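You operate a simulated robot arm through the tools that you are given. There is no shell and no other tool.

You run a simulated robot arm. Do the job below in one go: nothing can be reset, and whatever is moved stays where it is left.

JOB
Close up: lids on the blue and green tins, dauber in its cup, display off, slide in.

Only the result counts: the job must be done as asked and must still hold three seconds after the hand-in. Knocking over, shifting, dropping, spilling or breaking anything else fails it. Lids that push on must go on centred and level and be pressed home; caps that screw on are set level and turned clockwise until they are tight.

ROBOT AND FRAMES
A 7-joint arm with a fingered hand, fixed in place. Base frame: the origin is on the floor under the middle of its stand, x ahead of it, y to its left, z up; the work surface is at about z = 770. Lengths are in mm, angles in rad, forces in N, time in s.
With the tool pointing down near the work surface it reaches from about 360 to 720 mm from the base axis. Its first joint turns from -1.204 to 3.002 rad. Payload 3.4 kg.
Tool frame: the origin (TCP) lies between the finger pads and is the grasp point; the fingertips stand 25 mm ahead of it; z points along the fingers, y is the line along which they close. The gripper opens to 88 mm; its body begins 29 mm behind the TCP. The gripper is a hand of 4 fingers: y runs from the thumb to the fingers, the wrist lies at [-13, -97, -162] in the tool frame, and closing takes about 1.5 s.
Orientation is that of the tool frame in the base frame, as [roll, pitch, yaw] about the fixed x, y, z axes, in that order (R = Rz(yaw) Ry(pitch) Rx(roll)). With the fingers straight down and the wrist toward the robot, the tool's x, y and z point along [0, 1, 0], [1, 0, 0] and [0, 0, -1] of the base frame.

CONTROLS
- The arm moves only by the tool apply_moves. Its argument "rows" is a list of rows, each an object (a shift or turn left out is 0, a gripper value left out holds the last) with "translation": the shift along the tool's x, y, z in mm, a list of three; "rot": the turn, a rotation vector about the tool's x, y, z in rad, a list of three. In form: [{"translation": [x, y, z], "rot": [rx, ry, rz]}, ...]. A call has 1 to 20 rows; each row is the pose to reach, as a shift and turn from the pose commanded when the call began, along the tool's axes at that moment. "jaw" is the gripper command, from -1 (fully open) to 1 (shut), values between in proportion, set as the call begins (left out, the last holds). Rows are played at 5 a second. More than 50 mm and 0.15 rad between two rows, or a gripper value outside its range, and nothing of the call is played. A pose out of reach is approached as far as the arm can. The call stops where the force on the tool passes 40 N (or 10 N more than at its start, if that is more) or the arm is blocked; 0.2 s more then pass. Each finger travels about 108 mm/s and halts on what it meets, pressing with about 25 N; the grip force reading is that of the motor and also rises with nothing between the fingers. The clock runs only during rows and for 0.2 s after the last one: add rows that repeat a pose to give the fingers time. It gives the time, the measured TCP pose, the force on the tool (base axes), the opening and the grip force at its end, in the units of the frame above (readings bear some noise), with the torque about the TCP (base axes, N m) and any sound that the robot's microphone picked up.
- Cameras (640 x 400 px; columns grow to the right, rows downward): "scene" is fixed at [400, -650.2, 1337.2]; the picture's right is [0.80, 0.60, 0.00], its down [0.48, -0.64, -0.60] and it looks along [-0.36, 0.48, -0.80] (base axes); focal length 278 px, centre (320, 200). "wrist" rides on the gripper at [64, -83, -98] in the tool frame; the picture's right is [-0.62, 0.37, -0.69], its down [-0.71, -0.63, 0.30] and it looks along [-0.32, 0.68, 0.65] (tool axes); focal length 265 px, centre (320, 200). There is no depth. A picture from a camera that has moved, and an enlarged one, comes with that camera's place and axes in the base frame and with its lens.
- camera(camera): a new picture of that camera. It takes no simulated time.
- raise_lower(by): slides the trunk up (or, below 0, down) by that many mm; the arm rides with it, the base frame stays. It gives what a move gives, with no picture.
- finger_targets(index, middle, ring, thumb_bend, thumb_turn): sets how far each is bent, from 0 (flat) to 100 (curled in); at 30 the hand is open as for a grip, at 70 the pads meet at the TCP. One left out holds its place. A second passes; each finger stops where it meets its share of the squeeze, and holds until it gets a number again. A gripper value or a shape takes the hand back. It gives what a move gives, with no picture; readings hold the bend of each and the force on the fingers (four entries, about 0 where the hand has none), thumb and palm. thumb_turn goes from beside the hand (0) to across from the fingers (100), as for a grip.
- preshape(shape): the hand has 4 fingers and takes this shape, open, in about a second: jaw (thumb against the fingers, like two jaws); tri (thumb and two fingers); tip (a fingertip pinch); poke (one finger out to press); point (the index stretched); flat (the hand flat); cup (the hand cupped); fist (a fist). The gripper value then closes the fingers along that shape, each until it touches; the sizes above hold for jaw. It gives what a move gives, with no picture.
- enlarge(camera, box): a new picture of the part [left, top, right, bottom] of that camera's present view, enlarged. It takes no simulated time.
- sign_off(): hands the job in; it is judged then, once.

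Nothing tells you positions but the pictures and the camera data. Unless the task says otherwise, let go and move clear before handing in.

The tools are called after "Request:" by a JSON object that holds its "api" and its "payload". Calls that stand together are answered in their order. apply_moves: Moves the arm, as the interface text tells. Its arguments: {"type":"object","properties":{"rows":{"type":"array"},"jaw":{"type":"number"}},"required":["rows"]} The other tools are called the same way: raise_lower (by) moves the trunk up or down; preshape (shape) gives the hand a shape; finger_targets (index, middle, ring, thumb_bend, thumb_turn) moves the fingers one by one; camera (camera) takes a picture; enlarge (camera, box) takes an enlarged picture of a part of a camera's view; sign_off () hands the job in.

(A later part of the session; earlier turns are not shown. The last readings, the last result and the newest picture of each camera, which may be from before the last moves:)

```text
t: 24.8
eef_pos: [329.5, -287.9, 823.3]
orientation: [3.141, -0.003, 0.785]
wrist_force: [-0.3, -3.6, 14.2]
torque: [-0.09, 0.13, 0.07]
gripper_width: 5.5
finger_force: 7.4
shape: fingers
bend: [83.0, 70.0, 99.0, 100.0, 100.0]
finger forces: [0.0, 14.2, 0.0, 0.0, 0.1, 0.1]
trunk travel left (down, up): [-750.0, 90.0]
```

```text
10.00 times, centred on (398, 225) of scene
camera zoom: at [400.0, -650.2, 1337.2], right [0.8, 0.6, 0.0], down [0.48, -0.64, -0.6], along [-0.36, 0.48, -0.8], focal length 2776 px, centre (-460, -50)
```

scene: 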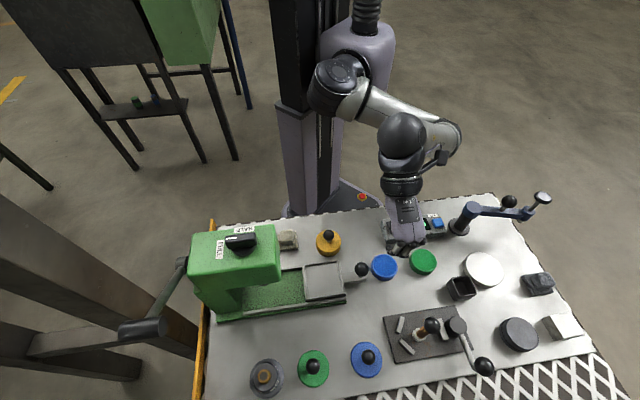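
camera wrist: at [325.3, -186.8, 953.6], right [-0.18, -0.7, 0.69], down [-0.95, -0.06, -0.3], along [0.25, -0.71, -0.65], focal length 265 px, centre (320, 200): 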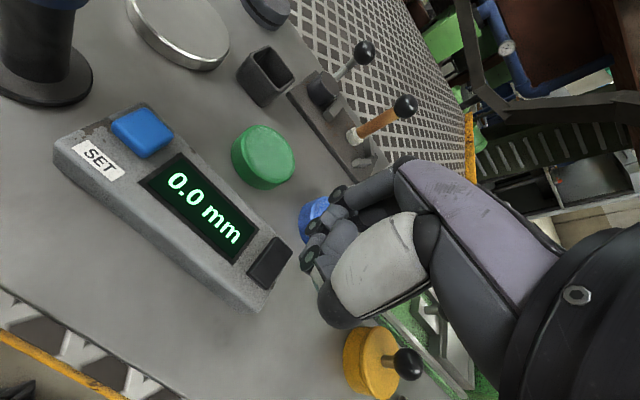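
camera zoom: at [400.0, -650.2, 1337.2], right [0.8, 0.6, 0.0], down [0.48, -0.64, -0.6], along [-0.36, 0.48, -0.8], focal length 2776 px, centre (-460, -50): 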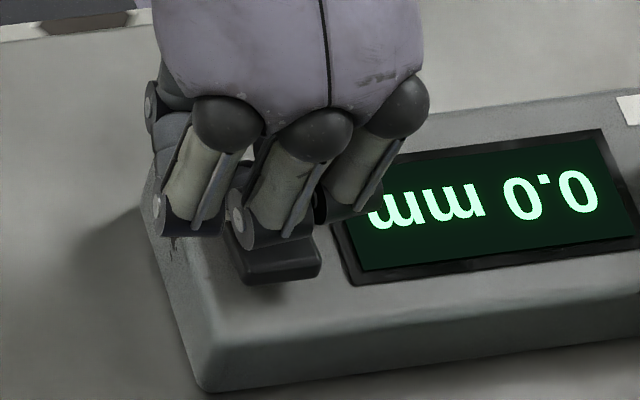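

Request:
{"api": "apply_moves", "payload": {"rows": [{"translation": [0, 0, 2]}, {"translation": [0, 0, 4]}, {"translation": [0, 0, 4]}]}}

Request:
{"api": "enlarge", "payload": {"camera": "scene", "box": [378, 205, 458, 245]}}

```text
t: 25.6
eef_pos: [328.2, -287.9, 816.7]
orientation: [3.142, -0.002, 0.784]
wrist_force: [-1.2, -1.4, 16.6]
torque: [-0.04, 0.19, 0.03]
gripper_width: 5.4
finger_force: 8.4
shape: fingers
bend: [83.0, 71.0, 99.0, 100.0, 100.0]
finger forces: [0.0, 15.9, 0.0, 0.1, 0.1, 0.0]
trunk travel left (down, up): [-750.0, 90.0]
```

```text
8.00 times, centred on (418, 225) of scene
camera zoom: at [400.0, -650.2, 1337.2], right [0.8, 0.6, 0.0], down [0.48, -0.64, -0.6], along [-0.36, 0.48, -0.8], focal length 2221 px, centre (-464, 0)
```

zoom: 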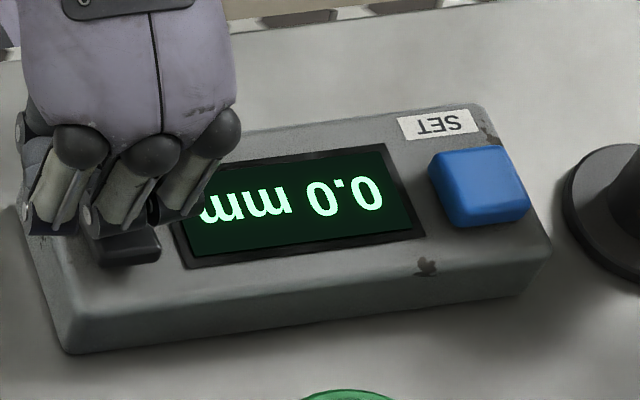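

That pressed to about 16 N and the finger is starting to give. I'll release fully and check the display.

Request:
{"api": "apply_moves", "payload": {"rows": [{"translation": [0, 0, -8]}, {"translation": [0, 0, -16]}, {"translation": [0, 0, -24]}, {"translation": [0, 0, -24]}]}}

Request:
{"api": "enlarge", "payload": {"camera": "scene", "box": [378, 205, 458, 245]}}

Request:
{"api": "enlarge", "payload": {"camera": "wrist", "box": [200, 180, 400, 320]}}

```text
t: 26.6
eef_pos: [330.9, -288.0, 841.1]
orientation: [-3.141, -0.001, 0.786]
wrist_force: [-0.5, 0.0, -0.1]
torque: [0.01, 0.0, -0.01]
gripper_width: 5.4
finger_force: 0.0
shape: fingers
bend: [83.0, 70.0, 99.0, 100.0, 100.0]
finger forces: [0.1, 0.0, 0.0, 0.0, 0.0, 0.0]
trunk travel left (down, up): [-750.0, 90.0]
```

```text
8.00 times, centred on (418, 225) of scene
camera zoom: at [400.0, -650.2, 1337.2], right [0.8, 0.6, 0.0], down [0.48, -0.64, -0.6], along [-0.36, 0.48, -0.8], focal length 2221 px, centre (-464, 0)
```

zoom: 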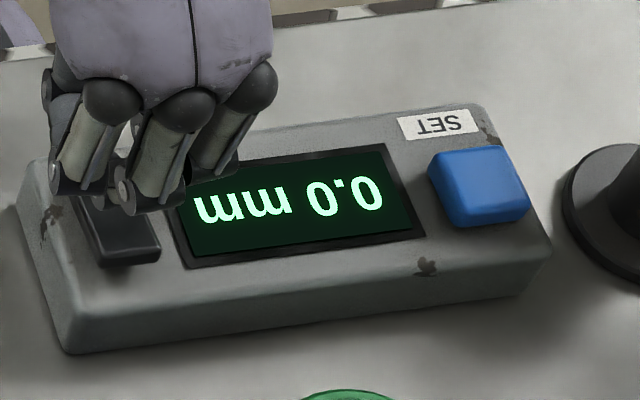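

```text
2.86 times, centred on (300, 250) of wrist
camera zoom: at [319.1, -184.1, 940.6], right [-0.18, -0.7, 0.69], down [-0.95, -0.06, -0.3], along [0.25, -0.71, -0.65], focal length 758 px, centre (377, 57)
```

zoom: 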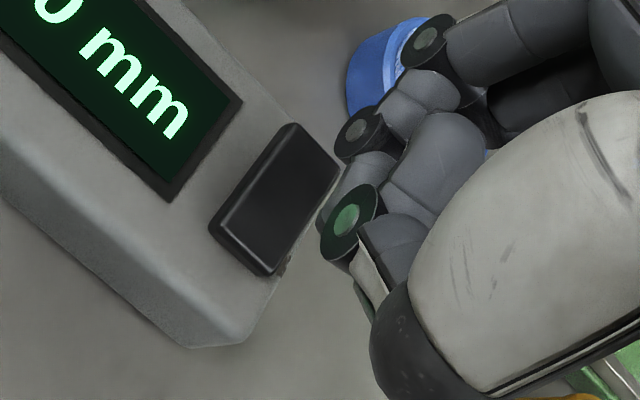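

The key sits at about (30.5, 443.5), so my finger was about 5 mm off to one side, and one finger alone is soft. I'll back the middle finger with the thumb for a firmer tip and centre it on the key.

Request:
{"api": "apply_moves", "payload": {"rows": [{"translation": [2, 2, -10]}, {"translation": [4, 5, -15]}, {"translation": [4, 5, -15]}]}}

Request:
{"api": "finger_targets", "payload": {"index": 100, "middle": 70, "ring": 100, "thumb_bend": 40, "thumb_turn": 100}}

Request:
{"api": "enlarge", "payload": {"camera": "wrist", "box": [200, 180, 400, 320]}}

Request:
{"api": "enlarge", "payload": {"camera": "scene", "box": [378, 200, 458, 250]}}

```text
t: 27.4
eef_pos: [339.2, -289.6, 855.6]
orientation: [-3.138, 0.001, 0.784]
wrist_force: [-0.6, 0.2, 0.2]
torque: [0.01, 0.02, -0.03]
gripper_width: 5.3
finger_force: 0.0
shape: fingers
bend: [83.0, 70.0, 99.0, 100.0, 100.0]
finger forces: [0.0, 0.1, 0.0, 0.0, 0.1, 0.0]
out of reach, approached as far as the arm can: row 1
trunk travel left (down, up): [-750.0, 90.0]
```

```text
t: 28.4
eef_pos: [338.6, -289.7, 855.2]
orientation: [3.14, 0.0, 0.787]
wrist_force: [0.3, 0.0, 0.6]
torque: [0.0, 0.02, -0.01]
gripper_width: 48.3
finger_force: 0.0
shape: fingers
bend: [100.0, 70.0, 100.0, 40.0, 99.0]
finger forces: [0.0, 0.1, 0.1, 0.0, 0.1, 0.1]
trunk travel left (down, up): [-750.0, 90.0]
```

```text
2.86 times, centred on (300, 250) of wrist
camera zoom: at [326.3, -185.6, 953.9], right [-0.18, -0.7, 0.69], down [-0.95, -0.06, -0.3], along [0.25, -0.71, -0.65], focal length 758 px, centre (377, 57)
```

zoom: 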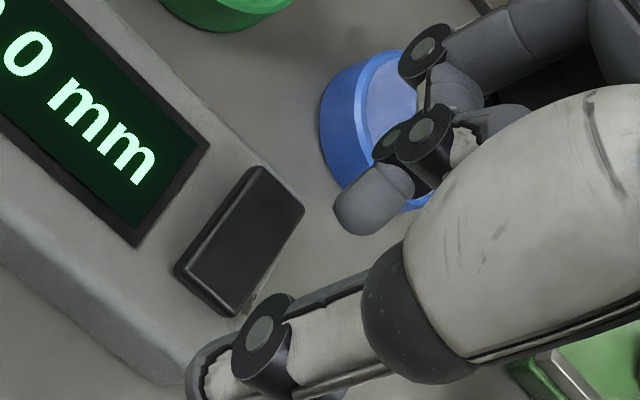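

```text
8.00 times, centred on (418, 225) of scene
camera zoom: at [400.0, -650.2, 1337.2], right [0.8, 0.6, 0.0], down [0.48, -0.64, -0.6], along [-0.36, 0.48, -0.8], focal length 2221 px, centre (-464, 0)
```

zoom: 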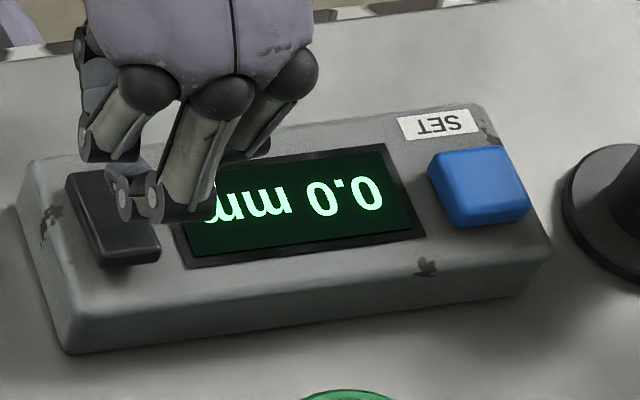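

The close view shows the middle fingertip is actually offset about (-12, +12) from the TCP, so I had been pressing the case beside the key. I'll curl the thumb away and check again before re-aiming.

Request:
{"api": "finger_targets", "payload": {"thumb_bend": 100}}

Request:
{"api": "enlarge", "payload": {"camera": "wrist", "box": [200, 180, 400, 320]}}

Request:
{"api": "enlarge", "payload": {"camera": "scene", "box": [378, 200, 418, 225]}}

```text
t: 29.4
eef_pos: [339.7, -290.0, 855.2]
orientation: [3.141, -0.001, 0.784]
wrist_force: [0.7, 0.9, -0.1]
torque: [0.01, 0.02, 0.0]
gripper_width: 24.8
finger_force: 0.1
shape: fingers
bend: [100.0, 70.0, 100.0, 92.0, 100.0]
finger forces: [0.0, 0.0, 0.0, 0.0, 0.0, 0.0]
trunk travel left (down, up): [-750.0, 90.0]
```

```text
2.86 times, centred on (300, 250) of wrist
camera zoom: at [326.3, -185.6, 953.9], right [-0.18, -0.7, 0.69], down [-0.95, -0.06, -0.3], along [0.25, -0.71, -0.65], focal length 758 px, centre (377, 57)
```

zoom: 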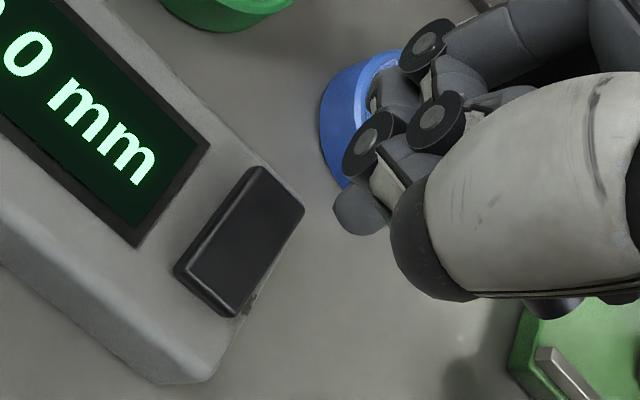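

```text
16.00 times, centred on (398, 212) of scene
camera zoom: at [400.0, -650.2, 1337.2], right [0.8, 0.6, 0.0], down [0.48, -0.64, -0.6], along [-0.36, 0.48, -0.8], focal length 4442 px, centre (-928, 0)
```

zoom: 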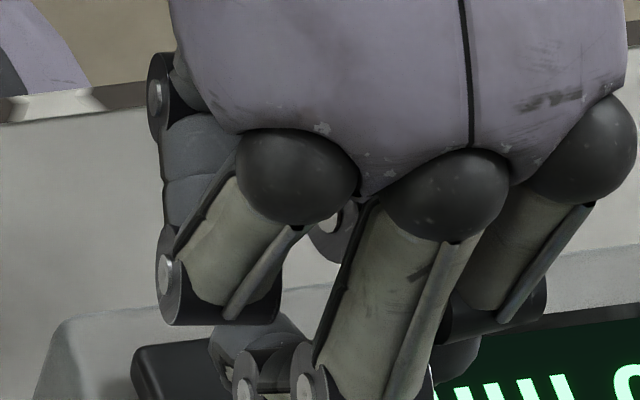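

The fingertip is at about (-11, +10.5) from the TCP. I'll shift so it's over the key centre and lower part of the way.

Request:
{"api": "apply_moves", "payload": {"rows": [{"translation": [3, -2, 6]}, {"translation": [6.5, -5, 10]}, {"translation": [6.5, -9, 14]}, {"translation": [6.5, -9, 14]}]}}

Request:
{"api": "enlarge", "payload": {"camera": "wrist", "box": [200, 180, 400, 320]}}

Request:
{"api": "enlarge", "payload": {"camera": "scene", "box": [378, 205, 428, 235]}}

```text
t: 30.4
eef_pos: [335.1, -277.5, 841.9]
orientation: [-3.139, -0.002, 0.785]
wrist_force: [0.2, 0.0, -0.3]
torque: [0.02, 0.0, 0.01]
gripper_width: 25.0
finger_force: 0.0
shape: fingers
bend: [100.0, 70.0, 100.0, 92.0, 100.0]
finger forces: [0.0, 0.1, 0.0, 0.0, 0.0, 0.1]
trunk travel left (down, up): [-750.0, 90.0]
```

```text
2.86 times, centred on (300, 250) of wrist
camera zoom: at [321.8, -173.2, 940.1], right [-0.18, -0.7, 0.69], down [-0.95, -0.06, -0.3], along [0.25, -0.71, -0.65], focal length 758 px, centre (377, 57)
```

zoom: 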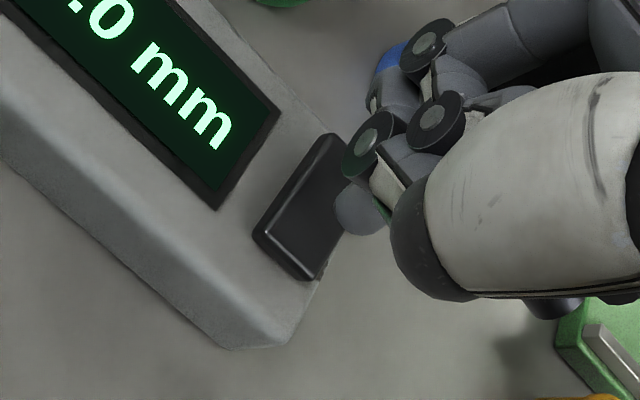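

```text
12.80 times, centred on (403, 220) of scene
camera zoom: at [400.0, -650.2, 1337.2], right [0.8, 0.6, 0.0], down [0.48, -0.64, -0.6], along [-0.36, 0.48, -0.8], focal length 3554 px, centre (-742, -56)
```

zoom: 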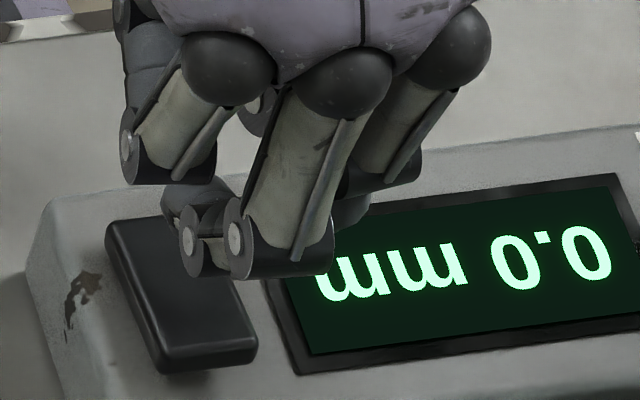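

From both views the fingertip will land within a few millimetres of the key centre. I'll press down now.

Request:
{"api": "apply_moves", "payload": {"rows": [{"translation": [1, 0, 5]}, {"translation": [1, 0, 9]}, {"translation": [1, 0, 11]}, {"translation": [1, 0, 13]}, {"translation": [1, 0, 14]}]}}

Request:
{"api": "enlarge", "payload": {"camera": "scene", "box": [378, 205, 428, 235]}}

Request:
{"api": "enlarge", "payload": {"camera": "wrist", "box": [200, 180, 400, 320]}}

```text
t: 31.6
eef_pos: [336.5, -277.8, 829.1]
orientation: [-3.141, -0.004, 0.786]
wrist_force: [0.1, -1.0, 4.0]
torque: [-0.06, 0.03, -0.04]
gripper_width: 24.7
finger_force: 1.7
shape: fingers
bend: [100.0, 71.0, 100.0, 92.0, 100.0]
finger forces: [0.1, 4.0, 0.0, 0.1, 0.0, 0.0]
trunk travel left (down, up): [-750.0, 90.0]
```

```text
12.80 times, centred on (403, 220) of scene
camera zoom: at [400.0, -650.2, 1337.2], right [0.8, 0.6, 0.0], down [0.48, -0.64, -0.6], along [-0.36, 0.48, -0.8], focal length 3554 px, centre (-742, -56)
```

zoom: 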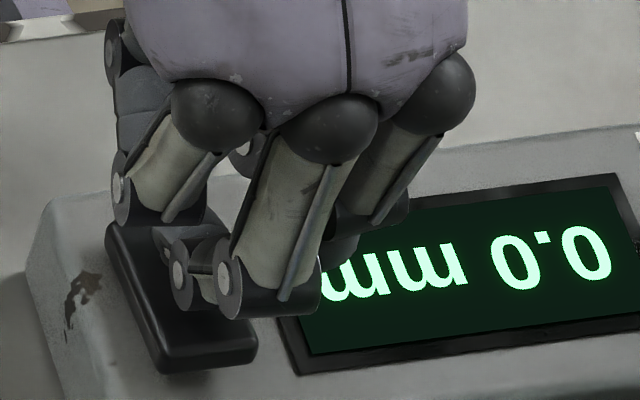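

```text
2.86 times, centred on (300, 250) of wrist
camera zoom: at [322.5, -173.0, 928.0], right [-0.18, -0.7, 0.69], down [-0.95, -0.06, -0.31], along [0.25, -0.71, -0.65], focal length 758 px, centre (377, 57)
```

zoom: 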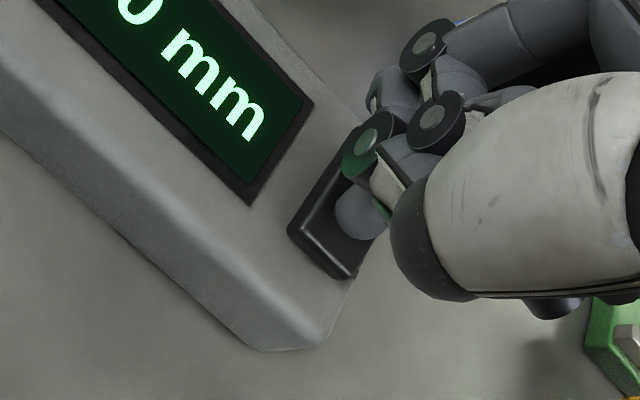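

The fingertip is now clearly on the key. I'll press deeper.

Request:
{"api": "apply_moves", "payload": {"rows": [{"translation": [0, 0, 2]}, {"translation": [0, 0, 4]}, {"translation": [0, 0, 5]}, {"translation": [0, 0, 5]}]}}

Request:
{"api": "enlarge", "payload": {"camera": "scene", "box": [378, 205, 428, 235]}}

Request:
{"api": "enlarge", "payload": {"camera": "wrist", "box": [200, 180, 400, 320]}}

```text
t: 32.5
eef_pos: [335.2, -275.9, 825.0]
orientation: [3.14, -0.003, 0.785]
wrist_force: [1.4, -3.1, 16.1]
torque: [-0.15, 0.03, 0.02]
gripper_width: 24.9
finger_force: 7.4
shape: fingers
bend: [100.0, 73.0, 100.0, 92.0, 100.0]
finger forces: [0.0, 15.2, 0.1, 0.0, 0.0, 0.1]
trunk travel left (down, up): [-750.0, 90.0]
```

```text
12.80 times, centred on (403, 220) of scene
camera zoom: at [400.0, -650.2, 1337.2], right [0.8, 0.6, 0.0], down [0.48, -0.64, -0.6], along [-0.36, 0.48, -0.8], focal length 3554 px, centre (-742, -56)
```

zoom: 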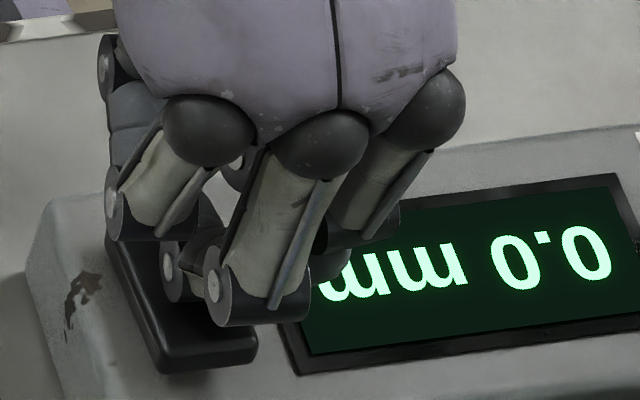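

```text
2.86 times, centred on (300, 250) of wrist
camera zoom: at [322.1, -172.8, 923.0], right [-0.18, -0.7, 0.69], down [-0.95, -0.06, -0.31], along [0.26, -0.71, -0.65], focal length 758 px, centre (377, 57)
```

zoom: 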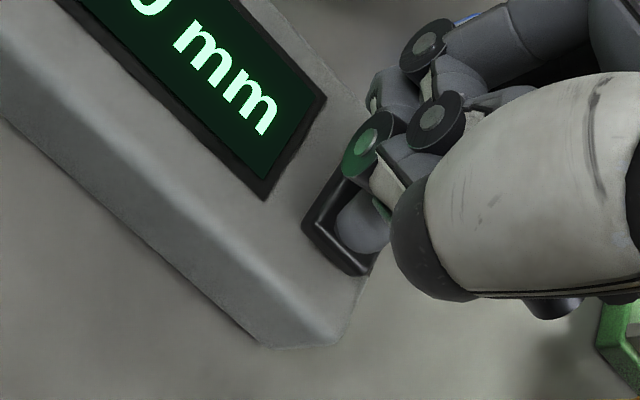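

There's 15 N on the key and the display is still on. I'll hold a few seconds in case it needs a long press.

Request:
{"api": "apply_moves", "payload": {"rows": [{"translation": [0, 0, 1]}, {"translation": [0, 0, 2]}, {"translation": [0, 0, 2]}, {"translation": [0, 0, 2]}, {"translation": [0, 0, 2]}, {"translation": [0, 0, 2]}, {"translation": [0, 0, 2]}, {"translation": [0, 0, 2]}, {"translation": [0, 0, 2]}, {"translation": [0, 0, 2]}, {"translation": [0, 0, 2]}, {"translation": [0, 0, 2]}, {"translation": [0, 0, 2]}, {"translation": [0, 0, 2]}, {"translation": [0, 0, 2]}, {"translation": [0, 0, 2]}, {"translation": [0, 0, 2]}]}}

Request:
{"api": "enlarge", "payload": {"camera": "scene", "box": [378, 205, 428, 235]}}

```text
t: 36.1
eef_pos: [334.6, -276.9, 822.1]
orientation: [3.138, -0.001, 0.785]
wrist_force: [2.2, 0.1, 14.5]
torque: [-0.08, 0.02, 0.02]
gripper_width: 25.0
finger_force: 6.8
shape: fingers
bend: [100.0, 74.0, 100.0, 92.0, 100.0]
finger forces: [0.1, 13.9, 0.1, 0.0, 0.1, 0.0]
trunk travel left (down, up): [-750.0, 90.0]
```

```text
12.80 times, centred on (403, 220) of scene
camera zoom: at [400.0, -650.2, 1337.2], right [0.8, 0.6, 0.0], down [0.48, -0.64, -0.6], along [-0.36, 0.48, -0.8], focal length 3554 px, centre (-742, -56)
```

zoom: 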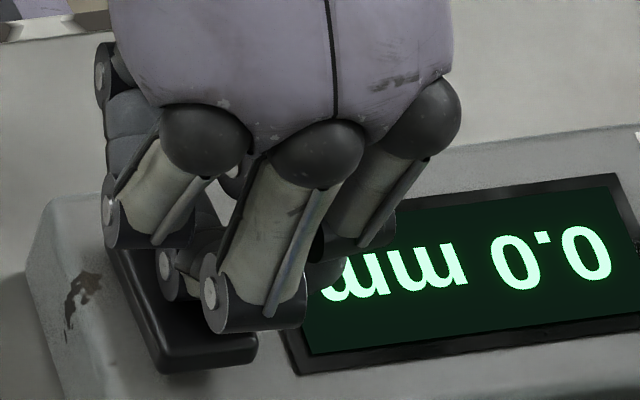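

The key doesn't sink under 15 N, so it may not be a plain push key. It could be a rocker or a switch. I'll release, move back and study it closely.

Request:
{"api": "apply_moves", "payload": {"rows": [{"translation": [0, 0, -8]}, {"translation": [0, 0, -20]}, {"translation": [0, 10, -35]}, {"translation": [0, 20, -35]}, {"translation": [0, 20, -35]}]}}

Request:
{"api": "enlarge", "payload": {"camera": "wrist", "box": [180, 190, 310, 310]}}

Request:
{"api": "enlarge", "payload": {"camera": "wrist", "box": [40, 60, 320, 340]}}

Request:
{"api": "enlarge", "payload": {"camera": "scene", "box": [378, 210, 418, 240]}}

```text
t: 37.4
eef_pos: [351.8, -291.9, 857.0]
orientation: [3.14, -0.001, 0.785]
wrist_force: [-0.2, 0.9, 0.1]
torque: [-0.02, 0.01, 0.01]
gripper_width: 25.1
finger_force: 0.0
shape: fingers
bend: [100.0, 70.0, 100.0, 92.0, 100.0]
finger forces: [0.0, 0.1, 0.1, 0.0, 0.0, 0.1]
trunk travel left (down, up): [-750.0, 90.0]
```

```text
3.33 times, centred on (245, 250) of wrist
camera zoom: at [337.8, -188.3, 955.5], right [-0.18, -0.7, 0.69], down [-0.95, -0.06, -0.3], along [0.25, -0.71, -0.65], focal length 885 px, centre (570, 33)
```

zoom: 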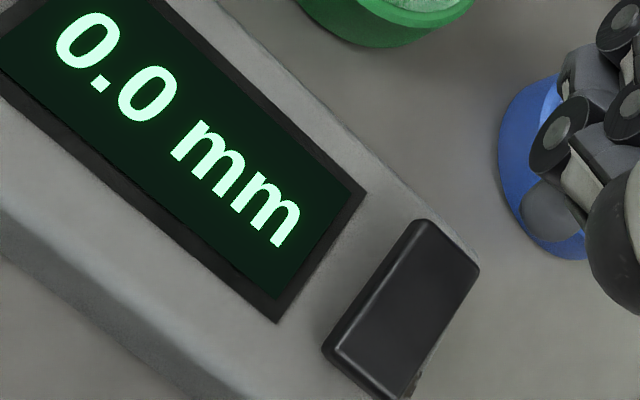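

```text
1.43 times, centred on (180, 200) of wrist
camera zoom: at [337.8, -188.3, 955.5], right [-0.18, -0.7, 0.69], down [-0.95, -0.06, -0.3], along [0.25, -0.71, -0.65], focal length 379 px, centre (520, 200)
```

zoom: 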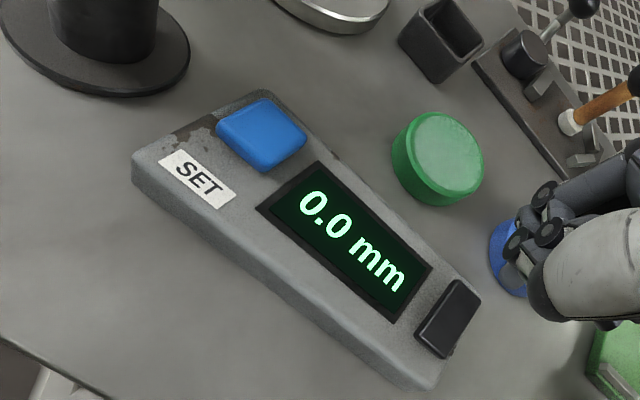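

```text
13.33 times, centred on (398, 225) of scene
camera zoom: at [400.0, -650.2, 1337.2], right [0.8, 0.6, 0.0], down [0.48, -0.64, -0.6], along [-0.36, 0.48, -0.8], focal length 3702 px, centre (-720, -133)
```

zoom: 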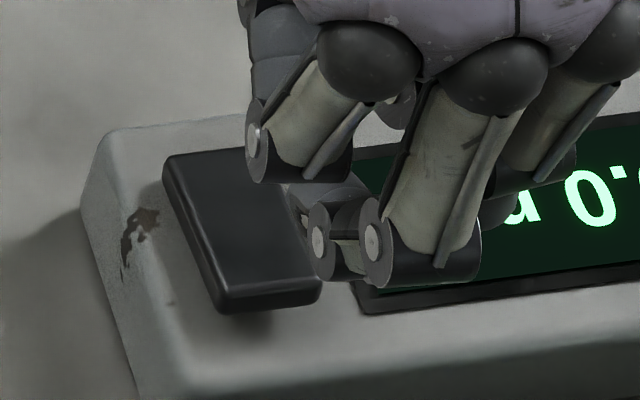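

The close view shows the key's far (+d) end standing higher than the near end. So it's a rocker, and I was pressing the end that's already down. I'll press the raised end instead.

Request:
{"api": "apply_moves", "payload": {"rows": [{"translation": [-1, -7, 8]}, {"translation": [-1, -13, 16]}, {"translation": [-1, -13, 20]}, {"translation": [-1, -13, 20]}]}}

Request:
{"api": "enlarge", "payload": {"camera": "wrist", "box": [200, 180, 400, 320]}}

Request:
{"api": "enlarge", "payload": {"camera": "scene", "box": [378, 205, 428, 235]}}

```text
t: 38.4
eef_pos: [340.5, -281.5, 836.0]
orientation: [3.141, -0.002, 0.785]
wrist_force: [-0.4, 0.8, 0.4]
torque: [0.01, -0.03, 0.02]
gripper_width: 24.8
finger_force: 0.0
shape: fingers
bend: [100.0, 70.0, 100.0, 92.0, 100.0]
finger forces: [0.0, 0.0, 0.0, 0.0, 0.1, 0.0]
trunk travel left (down, up): [-750.0, 90.0]
```

```text
2.86 times, centred on (300, 250) of wrist
camera zoom: at [328.5, -178.3, 934.3], right [-0.18, -0.7, 0.69], down [-0.95, -0.06, -0.3], along [0.25, -0.71, -0.65], focal length 758 px, centre (377, 57)
```

zoom: 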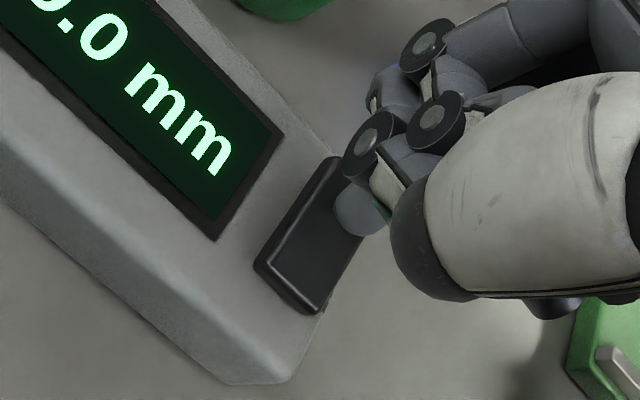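

```text
12.80 times, centred on (403, 220) of scene
camera zoom: at [400.0, -650.2, 1337.2], right [0.8, 0.6, 0.0], down [0.48, -0.64, -0.6], along [-0.36, 0.48, -0.8], focal length 3554 px, centre (-742, -56)
```

zoom: 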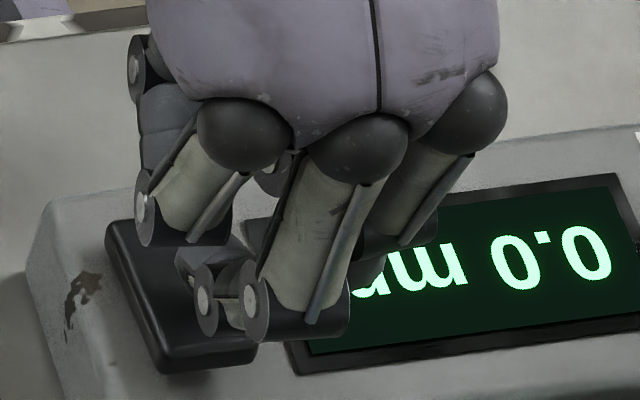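

The tip is still around the key's middle. I'll move 7 mm further out to the raised end and press.

Request:
{"api": "apply_moves", "payload": {"rows": [{"translation": [0, 4, 0]}, {"translation": [0, 7, 0]}, {"translation": [0, 7, 3]}, {"translation": [0, 7, 6]}, {"translation": [0, 7, 8]}]}}

Request:
{"api": "enlarge", "payload": {"camera": "wrist", "box": [200, 180, 400, 320]}}

Request:
{"api": "enlarge", "payload": {"camera": "scene", "box": [378, 205, 428, 235]}}

```text
t: 39.5
eef_pos: [345.6, -287.0, 829.7]
orientation: [3.139, -0.002, 0.786]
wrist_force: [2.2, -2.9, 8.9]
torque: [-0.14, -0.02, 0.01]
gripper_width: 24.8
finger_force: 5.1
shape: fingers
bend: [100.0, 71.0, 100.0, 92.0, 100.0]
finger forces: [0.1, 10.1, 0.0, 0.0, 0.0, 0.0]
trunk travel left (down, up): [-750.0, 90.0]
```

```text
2.86 times, centred on (300, 250) of wrist
camera zoom: at [332.8, -183.6, 927.6], right [-0.18, -0.7, 0.69], down [-0.95, -0.06, -0.31], along [0.26, -0.71, -0.65], focal length 758 px, centre (377, 57)
```

zoom: 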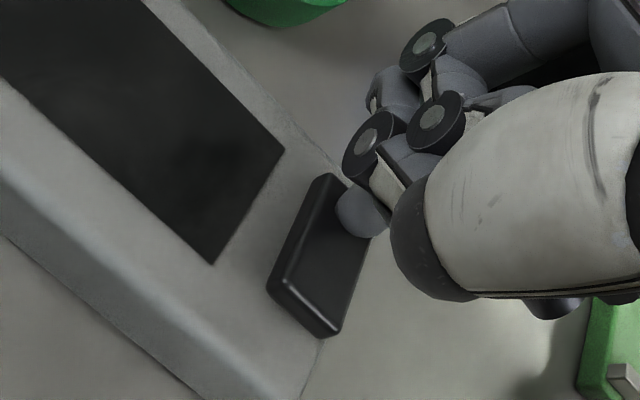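

```text
12.80 times, centred on (403, 220) of scene
camera zoom: at [400.0, -650.2, 1337.2], right [0.8, 0.6, 0.0], down [0.48, -0.64, -0.6], along [-0.36, 0.48, -0.8], focal length 3554 px, centre (-742, -56)
```

zoom: 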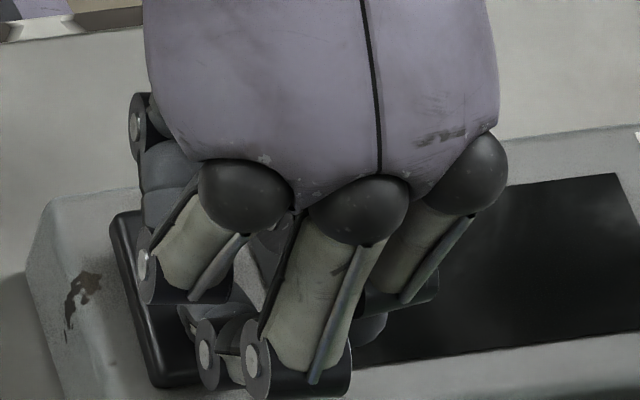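

The rocker flipped and the display is off. I'll lift away, open the hand and put the trunk back to its first height for the far lids.

Request:
{"api": "apply_moves", "payload": {"rows": [{"translation": [0, 0, -15]}, {"translation": [0, 15, -40]}, {"translation": [0, 45, -70]}, {"translation": [0, 75, -100]}, {"translation": [0, 100, -130]}, {"translation": [0, 100, -160]}, {"translation": [0, 100, -180]}, {"translation": [0, 100, -180]}]}}

Request:
{"api": "preshape", "payload": {"shape": "jaw"}}

Request:
{"api": "raise_lower", "payload": {"by": -110}}

Request:
{"api": "camera", "payload": {"camera": "wrist"}}

Request:
{"api": "camera", "payload": {"camera": "scene"}}

```text
t: 41.4
eef_pos: [415.8, -360.4, 1009.2]
orientation: [3.141, -0.002, 0.785]
wrist_force: [-0.5, 0.0, 0.0]
torque: [-0.01, 0.0, -0.03]
gripper_width: 25.0
finger_force: 0.0
shape: fingers
bend: [100.0, 70.0, 100.0, 92.0, 100.0]
finger forces: [0.0, 0.0, 0.0, 0.1, 0.0, 0.0]
trunk travel left (down, up): [-750.0, 90.0]
```

```text
t: 42.2
eef_pos: [414.8, -360.1, 1009.1]
orientation: [-3.14, -0.003, 0.785]
wrist_force: [0.2, 2.3, 0.4]
torque: [0.02, 0.01, -0.01]
gripper_width: 87.6
finger_force: 0.0
shape: jaw
bend: [30.0, 30.0, 30.0, 30.0, 98.0]
finger forces: [0.1, 0.0, 0.0, 0.0, 0.0, 0.1]
trunk travel left (down, up): [-750.0, 90.0]
```

```text
t: 43.7
eef_pos: [415.6, -359.7, 898.8]
orientation: [3.141, -0.002, 0.786]
wrist_force: [-0.4, 1.0, 0.0]
torque: [0.0, -0.03, -0.04]
gripper_width: 87.6
finger_force: 0.0
shape: jaw
bend: [30.0, 30.0, 30.0, 30.0, 98.0]
finger forces: [0.0, 0.0, 0.0, 0.0, 0.0, 0.0]
trunk travel left (down, up): [-640.0, 200.0]
```

```text
taken
camera wrist: at [402.3, -256.3, 997.5], right [-0.18, -0.7, 0.69], down [-0.95, -0.06, -0.3], along [0.25, -0.71, -0.65], focal length 265 px, centre (320, 200)
```

wrist: 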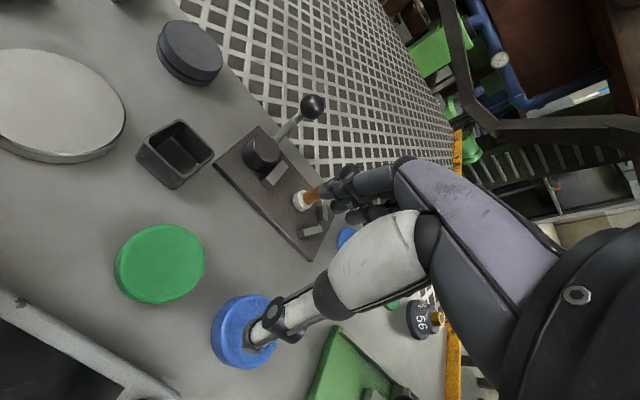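

```text
taken
```

scene: 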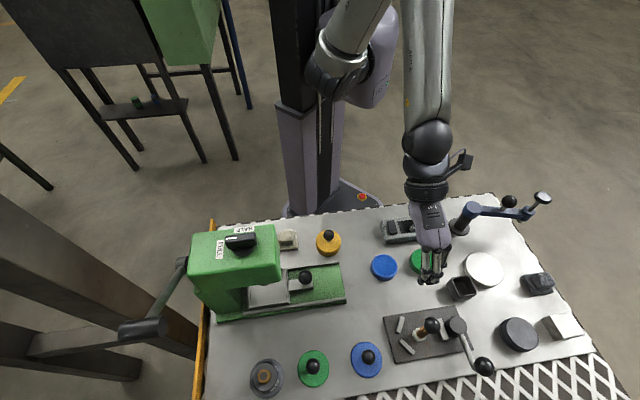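

The display is dark and the slide is in. Next is the blue lid at bench (-85, 686), so I'll move above its knob with the hand open.

Request:
{"api": "apply_moves", "payload": {"rows": [{"translation": [-15, 10, -30]}, {"translation": [-45, 35, -35]}, {"translation": [-75, 70, -35]}, {"translation": [-105, 105, -35]}, {"translation": [-125, 137, -30]}, {"translation": [-125, 137, -20]}, {"translation": [-125, 137, -20]}]}}

Request:
{"api": "camera", "payload": {"camera": "wrist"}}

Request:
{"api": "enlarge", "payload": {"camera": "scene", "box": [280, 270, 440, 400]}}

```text
t: 45.3
eef_pos: [423.9, -545.2, 915.7]
orientation: [-3.14, -0.003, 0.787]
wrist_force: [0.1, 0.3, 0.5]
torque: [0.02, -0.01, 0.03]
gripper_width: 87.7
finger_force: 0.0
shape: jaw
bend: [30.0, 30.0, 30.0, 30.0, 98.0]
finger forces: [0.0, 0.0, 0.0, 0.0, 0.0, 0.1]
trunk travel left (down, up): [-640.0, 200.0]
```

```text
taken
camera wrist: at [410.9, -441.7, 1014.3], right [-0.18, -0.7, 0.69], down [-0.95, -0.06, -0.3], along [0.25, -0.71, -0.65], focal length 265 px, centre (320, 200)
```

wrist: 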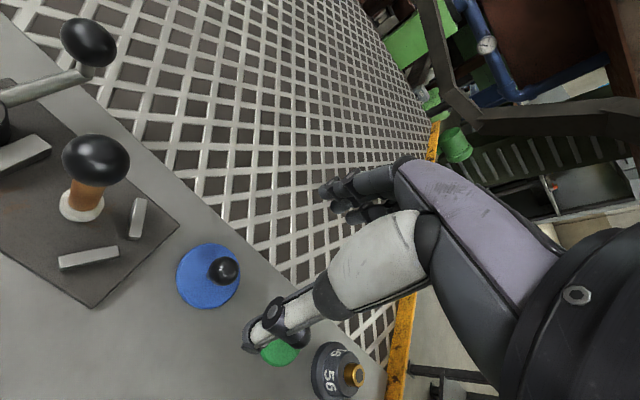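

```text
3.08 times, centred on (360, 335) of scene
camera zoom: at [400.0, -650.2, 1337.2], right [0.8, 0.6, 0.0], down [0.48, -0.64, -0.6], along [-0.36, 0.48, -0.8], focal length 854 px, centre (197, -215)
```

zoom: 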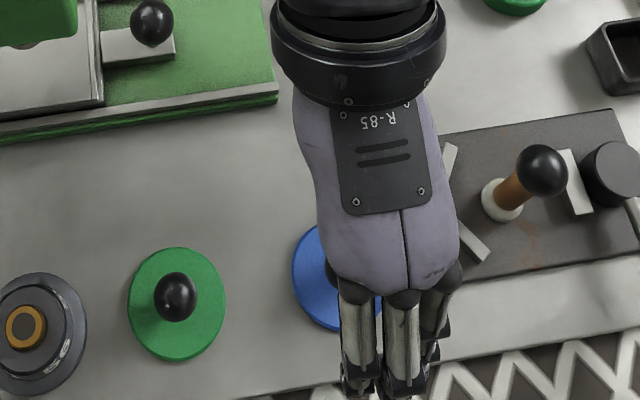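

The knob lies within 2 mm of the TCP axis, with its ball at about z 799. I'll lower with the fingers astride it and stop with the fingertips just above the disc.

Request:
{"api": "apply_moves", "payload": {"rows": [{"translation": [1.5, 0, 30]}, {"translation": [1.5, 0, 60]}, {"translation": [1.5, 0, 80]}, {"translation": [1.5, 0, 90]}, {"translation": [1.5, 0, 90]}]}}

Request:
{"api": "camera", "payload": {"camera": "wrist"}}

Request:
{"api": "enlarge", "payload": {"camera": "scene", "box": [320, 320, 420, 400]}}

```text
t: 46.5
eef_pos: [423.5, -543.0, 826.8]
orientation: [3.141, -0.004, 0.785]
wrist_force: [-0.3, -0.8, 0.7]
torque: [-0.04, 0.01, 0.03]
gripper_width: 87.8
finger_force: 0.2
shape: jaw
bend: [30.0, 30.0, 30.0, 30.0, 98.0]
finger forces: [0.0, 0.0, 0.1, 0.1, 0.0, 0.1]
trunk travel left (down, up): [-640.0, 200.0]
```

```text
taken
camera wrist: at [411.2, -439.1, 925.8], right [-0.18, -0.7, 0.69], down [-0.95, -0.06, -0.3], along [0.25, -0.71, -0.65], focal length 265 px, centre (320, 200)
```

wrist: 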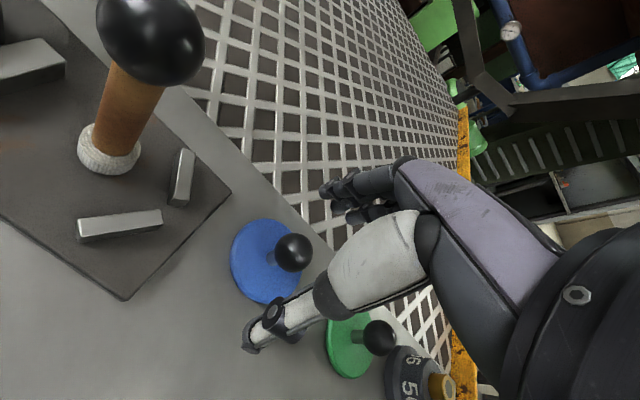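

```text
5.00 times, centred on (370, 360) of scene
camera zoom: at [400.0, -650.2, 1337.2], right [0.8, 0.6, 0.0], down [0.48, -0.64, -0.6], along [-0.36, 0.48, -0.8], focal length 1388 px, centre (70, -600)
```

zoom: 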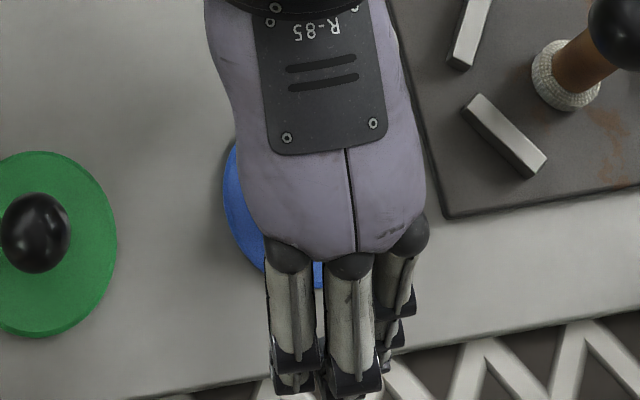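

The ball centre comes out at z 799.5, centred under the TCP. I'll go down another 20 mm and close on it.

Request:
{"api": "apply_moves", "payload": {"rows": [{"translation": [0, 0.5, 10]}, {"translation": [0, 0.5, 17]}, {"translation": [0, 0.5, 20]}, {"translation": [0, 0.5, 20]}]}}

Request:
{"api": "apply_moves", "payload": {"rows": [{}, {}, {}, {}, {}, {}, {}, {}], "jaw": 1}}

Request:
{"api": "camera", "payload": {"camera": "wrist"}}

Request:
{"api": "enlarge", "payload": {"camera": "scene", "box": [320, 320, 420, 400]}}

```text
t: 47.5
eef_pos: [426.1, -543.1, 807.5]
orientation: [-3.14, 0.0, 0.786]
wrist_force: [-0.2, 0.1, 1.2]
torque: [-0.03, 0.0, 0.01]
gripper_width: 87.6
finger_force: 0.0
shape: jaw
bend: [30.0, 30.0, 30.0, 30.0, 98.0]
finger forces: [0.1, 0.0, 0.0, 0.0, 0.1, 0.0]
trunk travel left (down, up): [-640.0, 200.0]
```

```text
t: 49.3
eef_pos: [426.7, -542.9, 807.8]
orientation: [-3.141, -0.001, 0.784]
wrist_force: [0.6, 0.6, -0.7]
torque: [0.01, -0.01, -0.02]
gripper_width: 13.1
finger_force: 24.6
shape: jaw
bend: [73.0, 64.0, 70.0, 78.0, 100.0]
finger forces: [11.3, 4.7, 0.0, 0.0, 16.1, 0.0]
trunk travel left (down, up): [-640.0, 200.0]
```

```text
taken
camera wrist: at [412.9, -440.1, 906.7], right [-0.18, -0.7, 0.69], down [-0.95, -0.06, -0.3], along [0.25, -0.71, -0.65], focal length 265 px, centre (320, 200)
```

wrist: 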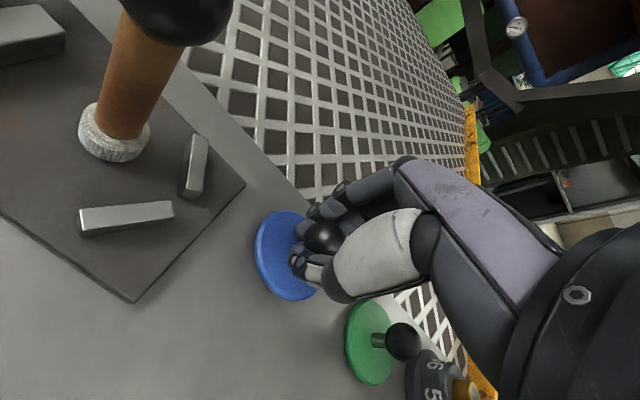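

```text
5.00 times, centred on (370, 360) of scene
camera zoom: at [400.0, -650.2, 1337.2], right [0.8, 0.6, 0.0], down [0.48, -0.64, -0.6], along [-0.36, 0.48, -0.8], focal length 1388 px, centre (70, -600)
```

zoom: 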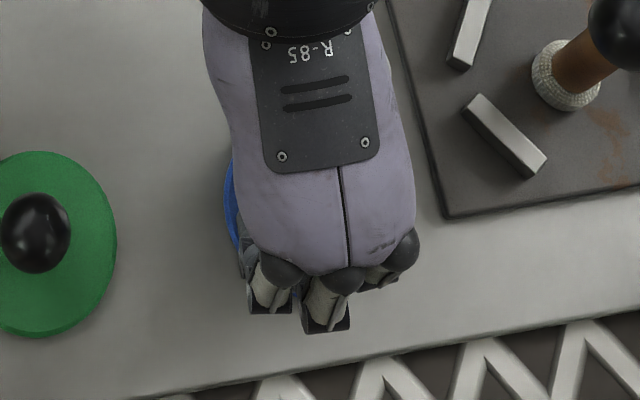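

The index, middle finger and thumb hold the ball. I'll lift slowly and check that the lid stays level.

Request:
{"api": "apply_moves", "payload": {"rows": [{"translation": [0, 0, -5]}, {"translation": [0, 0, -15]}, {"translation": [0, 0, -30]}, {"translation": [0, 0, -50]}, {"translation": [0, 0, -50]}]}}

Request:
{"api": "enlarge", "payload": {"camera": "wrist", "box": [200, 180, 400, 320]}}

Request:
{"api": "enlarge", "payload": {"camera": "scene", "box": [320, 300, 440, 400]}}

```text
t: 50.5
eef_pos: [426.4, -543.6, 859.5]
orientation: [-3.14, 0.0, 0.786]
wrist_force: [0.5, 0.1, -0.6]
torque: [0.0, -0.01, 0.01]
gripper_width: 12.7
finger_force: 25.1
shape: jaw
bend: [73.0, 64.0, 70.0, 78.0, 100.0]
finger forces: [11.3, 4.7, 0.1, 0.0, 15.9, 0.0]
trunk travel left (down, up): [-640.0, 200.0]
```

```text
2.86 times, centred on (300, 250) of wrist
camera zoom: at [413.1, -440.3, 958.1], right [-0.18, -0.7, 0.69], down [-0.95, -0.06, -0.3], along [0.25, -0.71, -0.65], focal length 758 px, centre (377, 57)
```

zoom: 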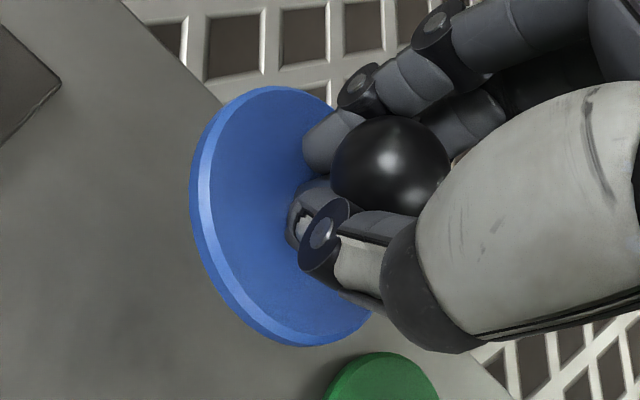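

```text
4.00 times, centred on (380, 350) of scene
camera zoom: at [400.0, -650.2, 1337.2], right [0.8, 0.6, 0.0], down [0.48, -0.64, -0.6], along [-0.36, 0.48, -0.8], focal length 1111 px, centre (80, -400)
```

zoom: 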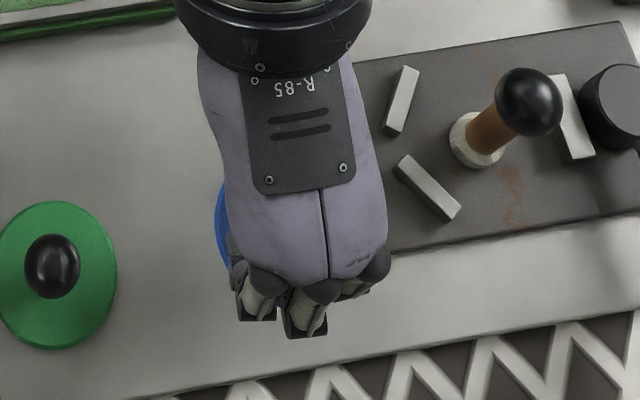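

The lid is up and looks near level. I'll carry it to hover over the blue tin at bench (-9, 525).

Request:
{"api": "apply_moves", "payload": {"rows": [{"translation": [0, -25, -15]}, {"translation": [10, -60, -20]}, {"translation": [30, -95, -20]}, {"translation": [52, -130, -20]}, {"translation": [74, -164, -15]}, {"translation": [74, -164, -5]}, {"translation": [74, -164, -5]}]}}

Request:
{"api": "enlarge", "payload": {"camera": "wrist", "box": [170, 170, 410, 320]}}

Request:
{"api": "enlarge", "payload": {"camera": "scene", "box": [340, 220, 440, 300]}}

```text
t: 52.1
eef_pos: [360.3, -375.4, 864.8]
orientation: [-3.142, 0.0, 0.786]
wrist_force: [0.4, 0.4, -1.1]
torque: [-0.02, -0.02, -0.04]
gripper_width: 12.8
finger_force: 25.1
shape: jaw
bend: [73.0, 64.0, 70.0, 78.0, 100.0]
finger forces: [10.9, 4.6, 0.1, 0.0, 16.1, 0.0]
trunk travel left (down, up): [-640.0, 200.0]
```

```text
2.67 times, centred on (290, 245) of wrist
camera zoom: at [347.3, -271.7, 962.1], right [-0.18, -0.7, 0.69], down [-0.95, -0.06, -0.3], along [0.25, -0.71, -0.65], focal length 708 px, centre (400, 80)
```

zoom: 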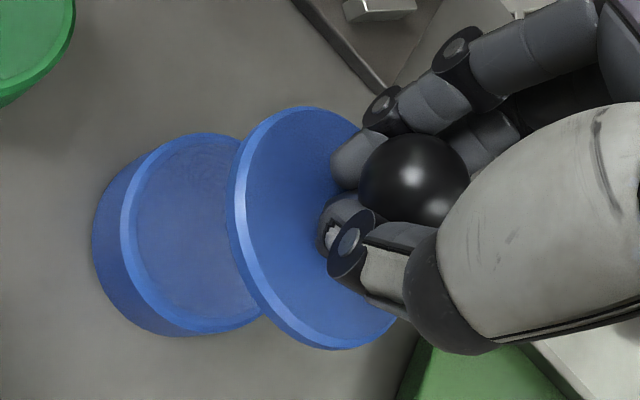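

```text
5.00 times, centred on (390, 260) of scene
camera zoom: at [400.0, -650.2, 1337.2], right [0.8, 0.6, 0.0], down [0.48, -0.64, -0.6], along [-0.36, 0.48, -0.8], focal length 1388 px, centre (-30, -100)
```

zoom: 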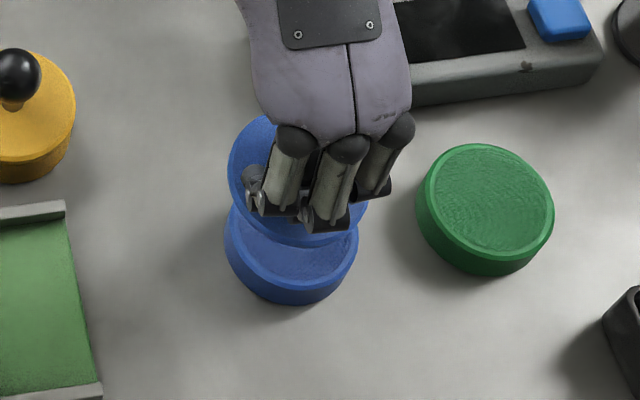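

The lid hangs level a little above the tin. I'll zoom in to measure lid and tin rims accurately for centring.

Request:
{"api": "enlarge", "payload": {"camera": "wrist", "box": [195, 175, 335, 305]}}

Request:
{"api": "enlarge", "payload": {"camera": "scene", "box": [365, 235, 425, 285]}}

```text
3.08 times, centred on (265, 240) of wrist
camera zoom: at [347.3, -271.7, 962.1], right [-0.18, -0.7, 0.69], down [-0.95, -0.06, -0.3], along [0.25, -0.71, -0.65], focal length 817 px, centre (489, 77)
```

zoom: 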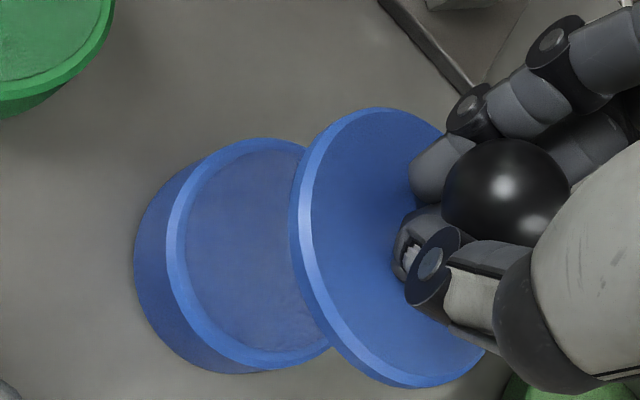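

```text
8.00 times, centred on (395, 260) of scene
camera zoom: at [400.0, -650.2, 1337.2], right [0.8, 0.6, 0.0], down [0.48, -0.64, -0.6], along [-0.36, 0.48, -0.8], focal length 2221 px, centre (-280, -280)
```

zoom: 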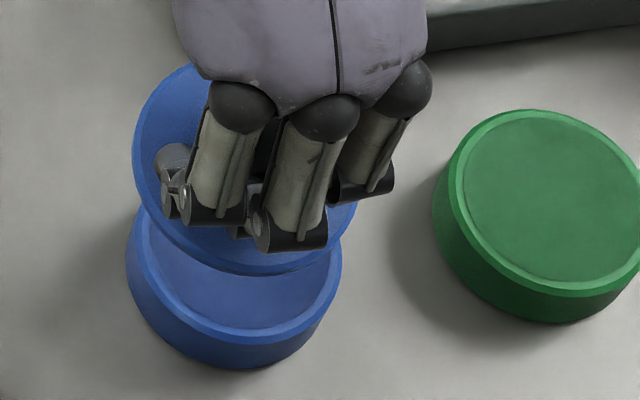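

The lid centre measures about 6 mm short in x relative to the tin. I'll correct that and lower to a few millimetres above the rim for a fine check.

Request:
{"api": "apply_moves", "payload": {"rows": [{"translation": [3, 1, 8]}, {"translation": [6, 1, 18]}, {"translation": [6, 1, 28]}, {"translation": [6, 1, 36]}, {"translation": [6, 1, 36]}]}}

Request:
{"api": "enlarge", "payload": {"camera": "wrist", "box": [215, 175, 355, 305]}}

Request:
{"api": "enlarge", "payload": {"camera": "scene", "box": [365, 245, 415, 290]}}

```text
t: 53.3
eef_pos: [366.7, -370.6, 826.0]
orientation: [-3.141, -0.001, 0.786]
wrist_force: [-1.1, 0.5, -1.3]
torque: [-0.01, 0.03, 0.01]
gripper_width: 12.9
finger_force: 25.3
shape: jaw
bend: [73.0, 64.0, 70.0, 78.0, 100.0]
finger forces: [10.9, 4.6, 0.0, 0.1, 16.2, 0.0]
trunk travel left (down, up): [-640.0, 200.0]
```

```text
3.08 times, centred on (285, 240) of wrist
camera zoom: at [353.4, -267.9, 925.1], right [-0.18, -0.7, 0.69], down [-0.95, -0.06, -0.3], along [0.25, -0.71, -0.65], focal length 817 px, centre (428, 77)
```

zoom: 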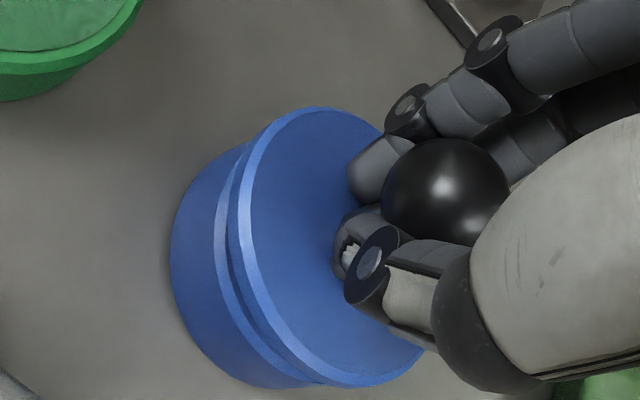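

```text
8.89 times, centred on (390, 268) of scene
camera zoom: at [400.0, -650.2, 1337.2], right [0.8, 0.6, 0.0], down [0.48, -0.64, -0.6], along [-0.36, 0.48, -0.8], focal length 2468 px, centre (-302, -400)
```

zoom: 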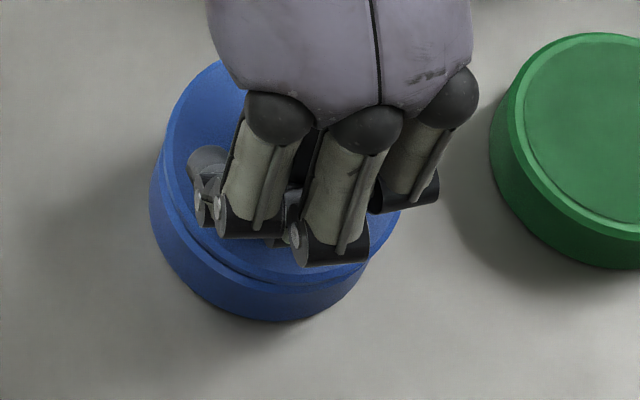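

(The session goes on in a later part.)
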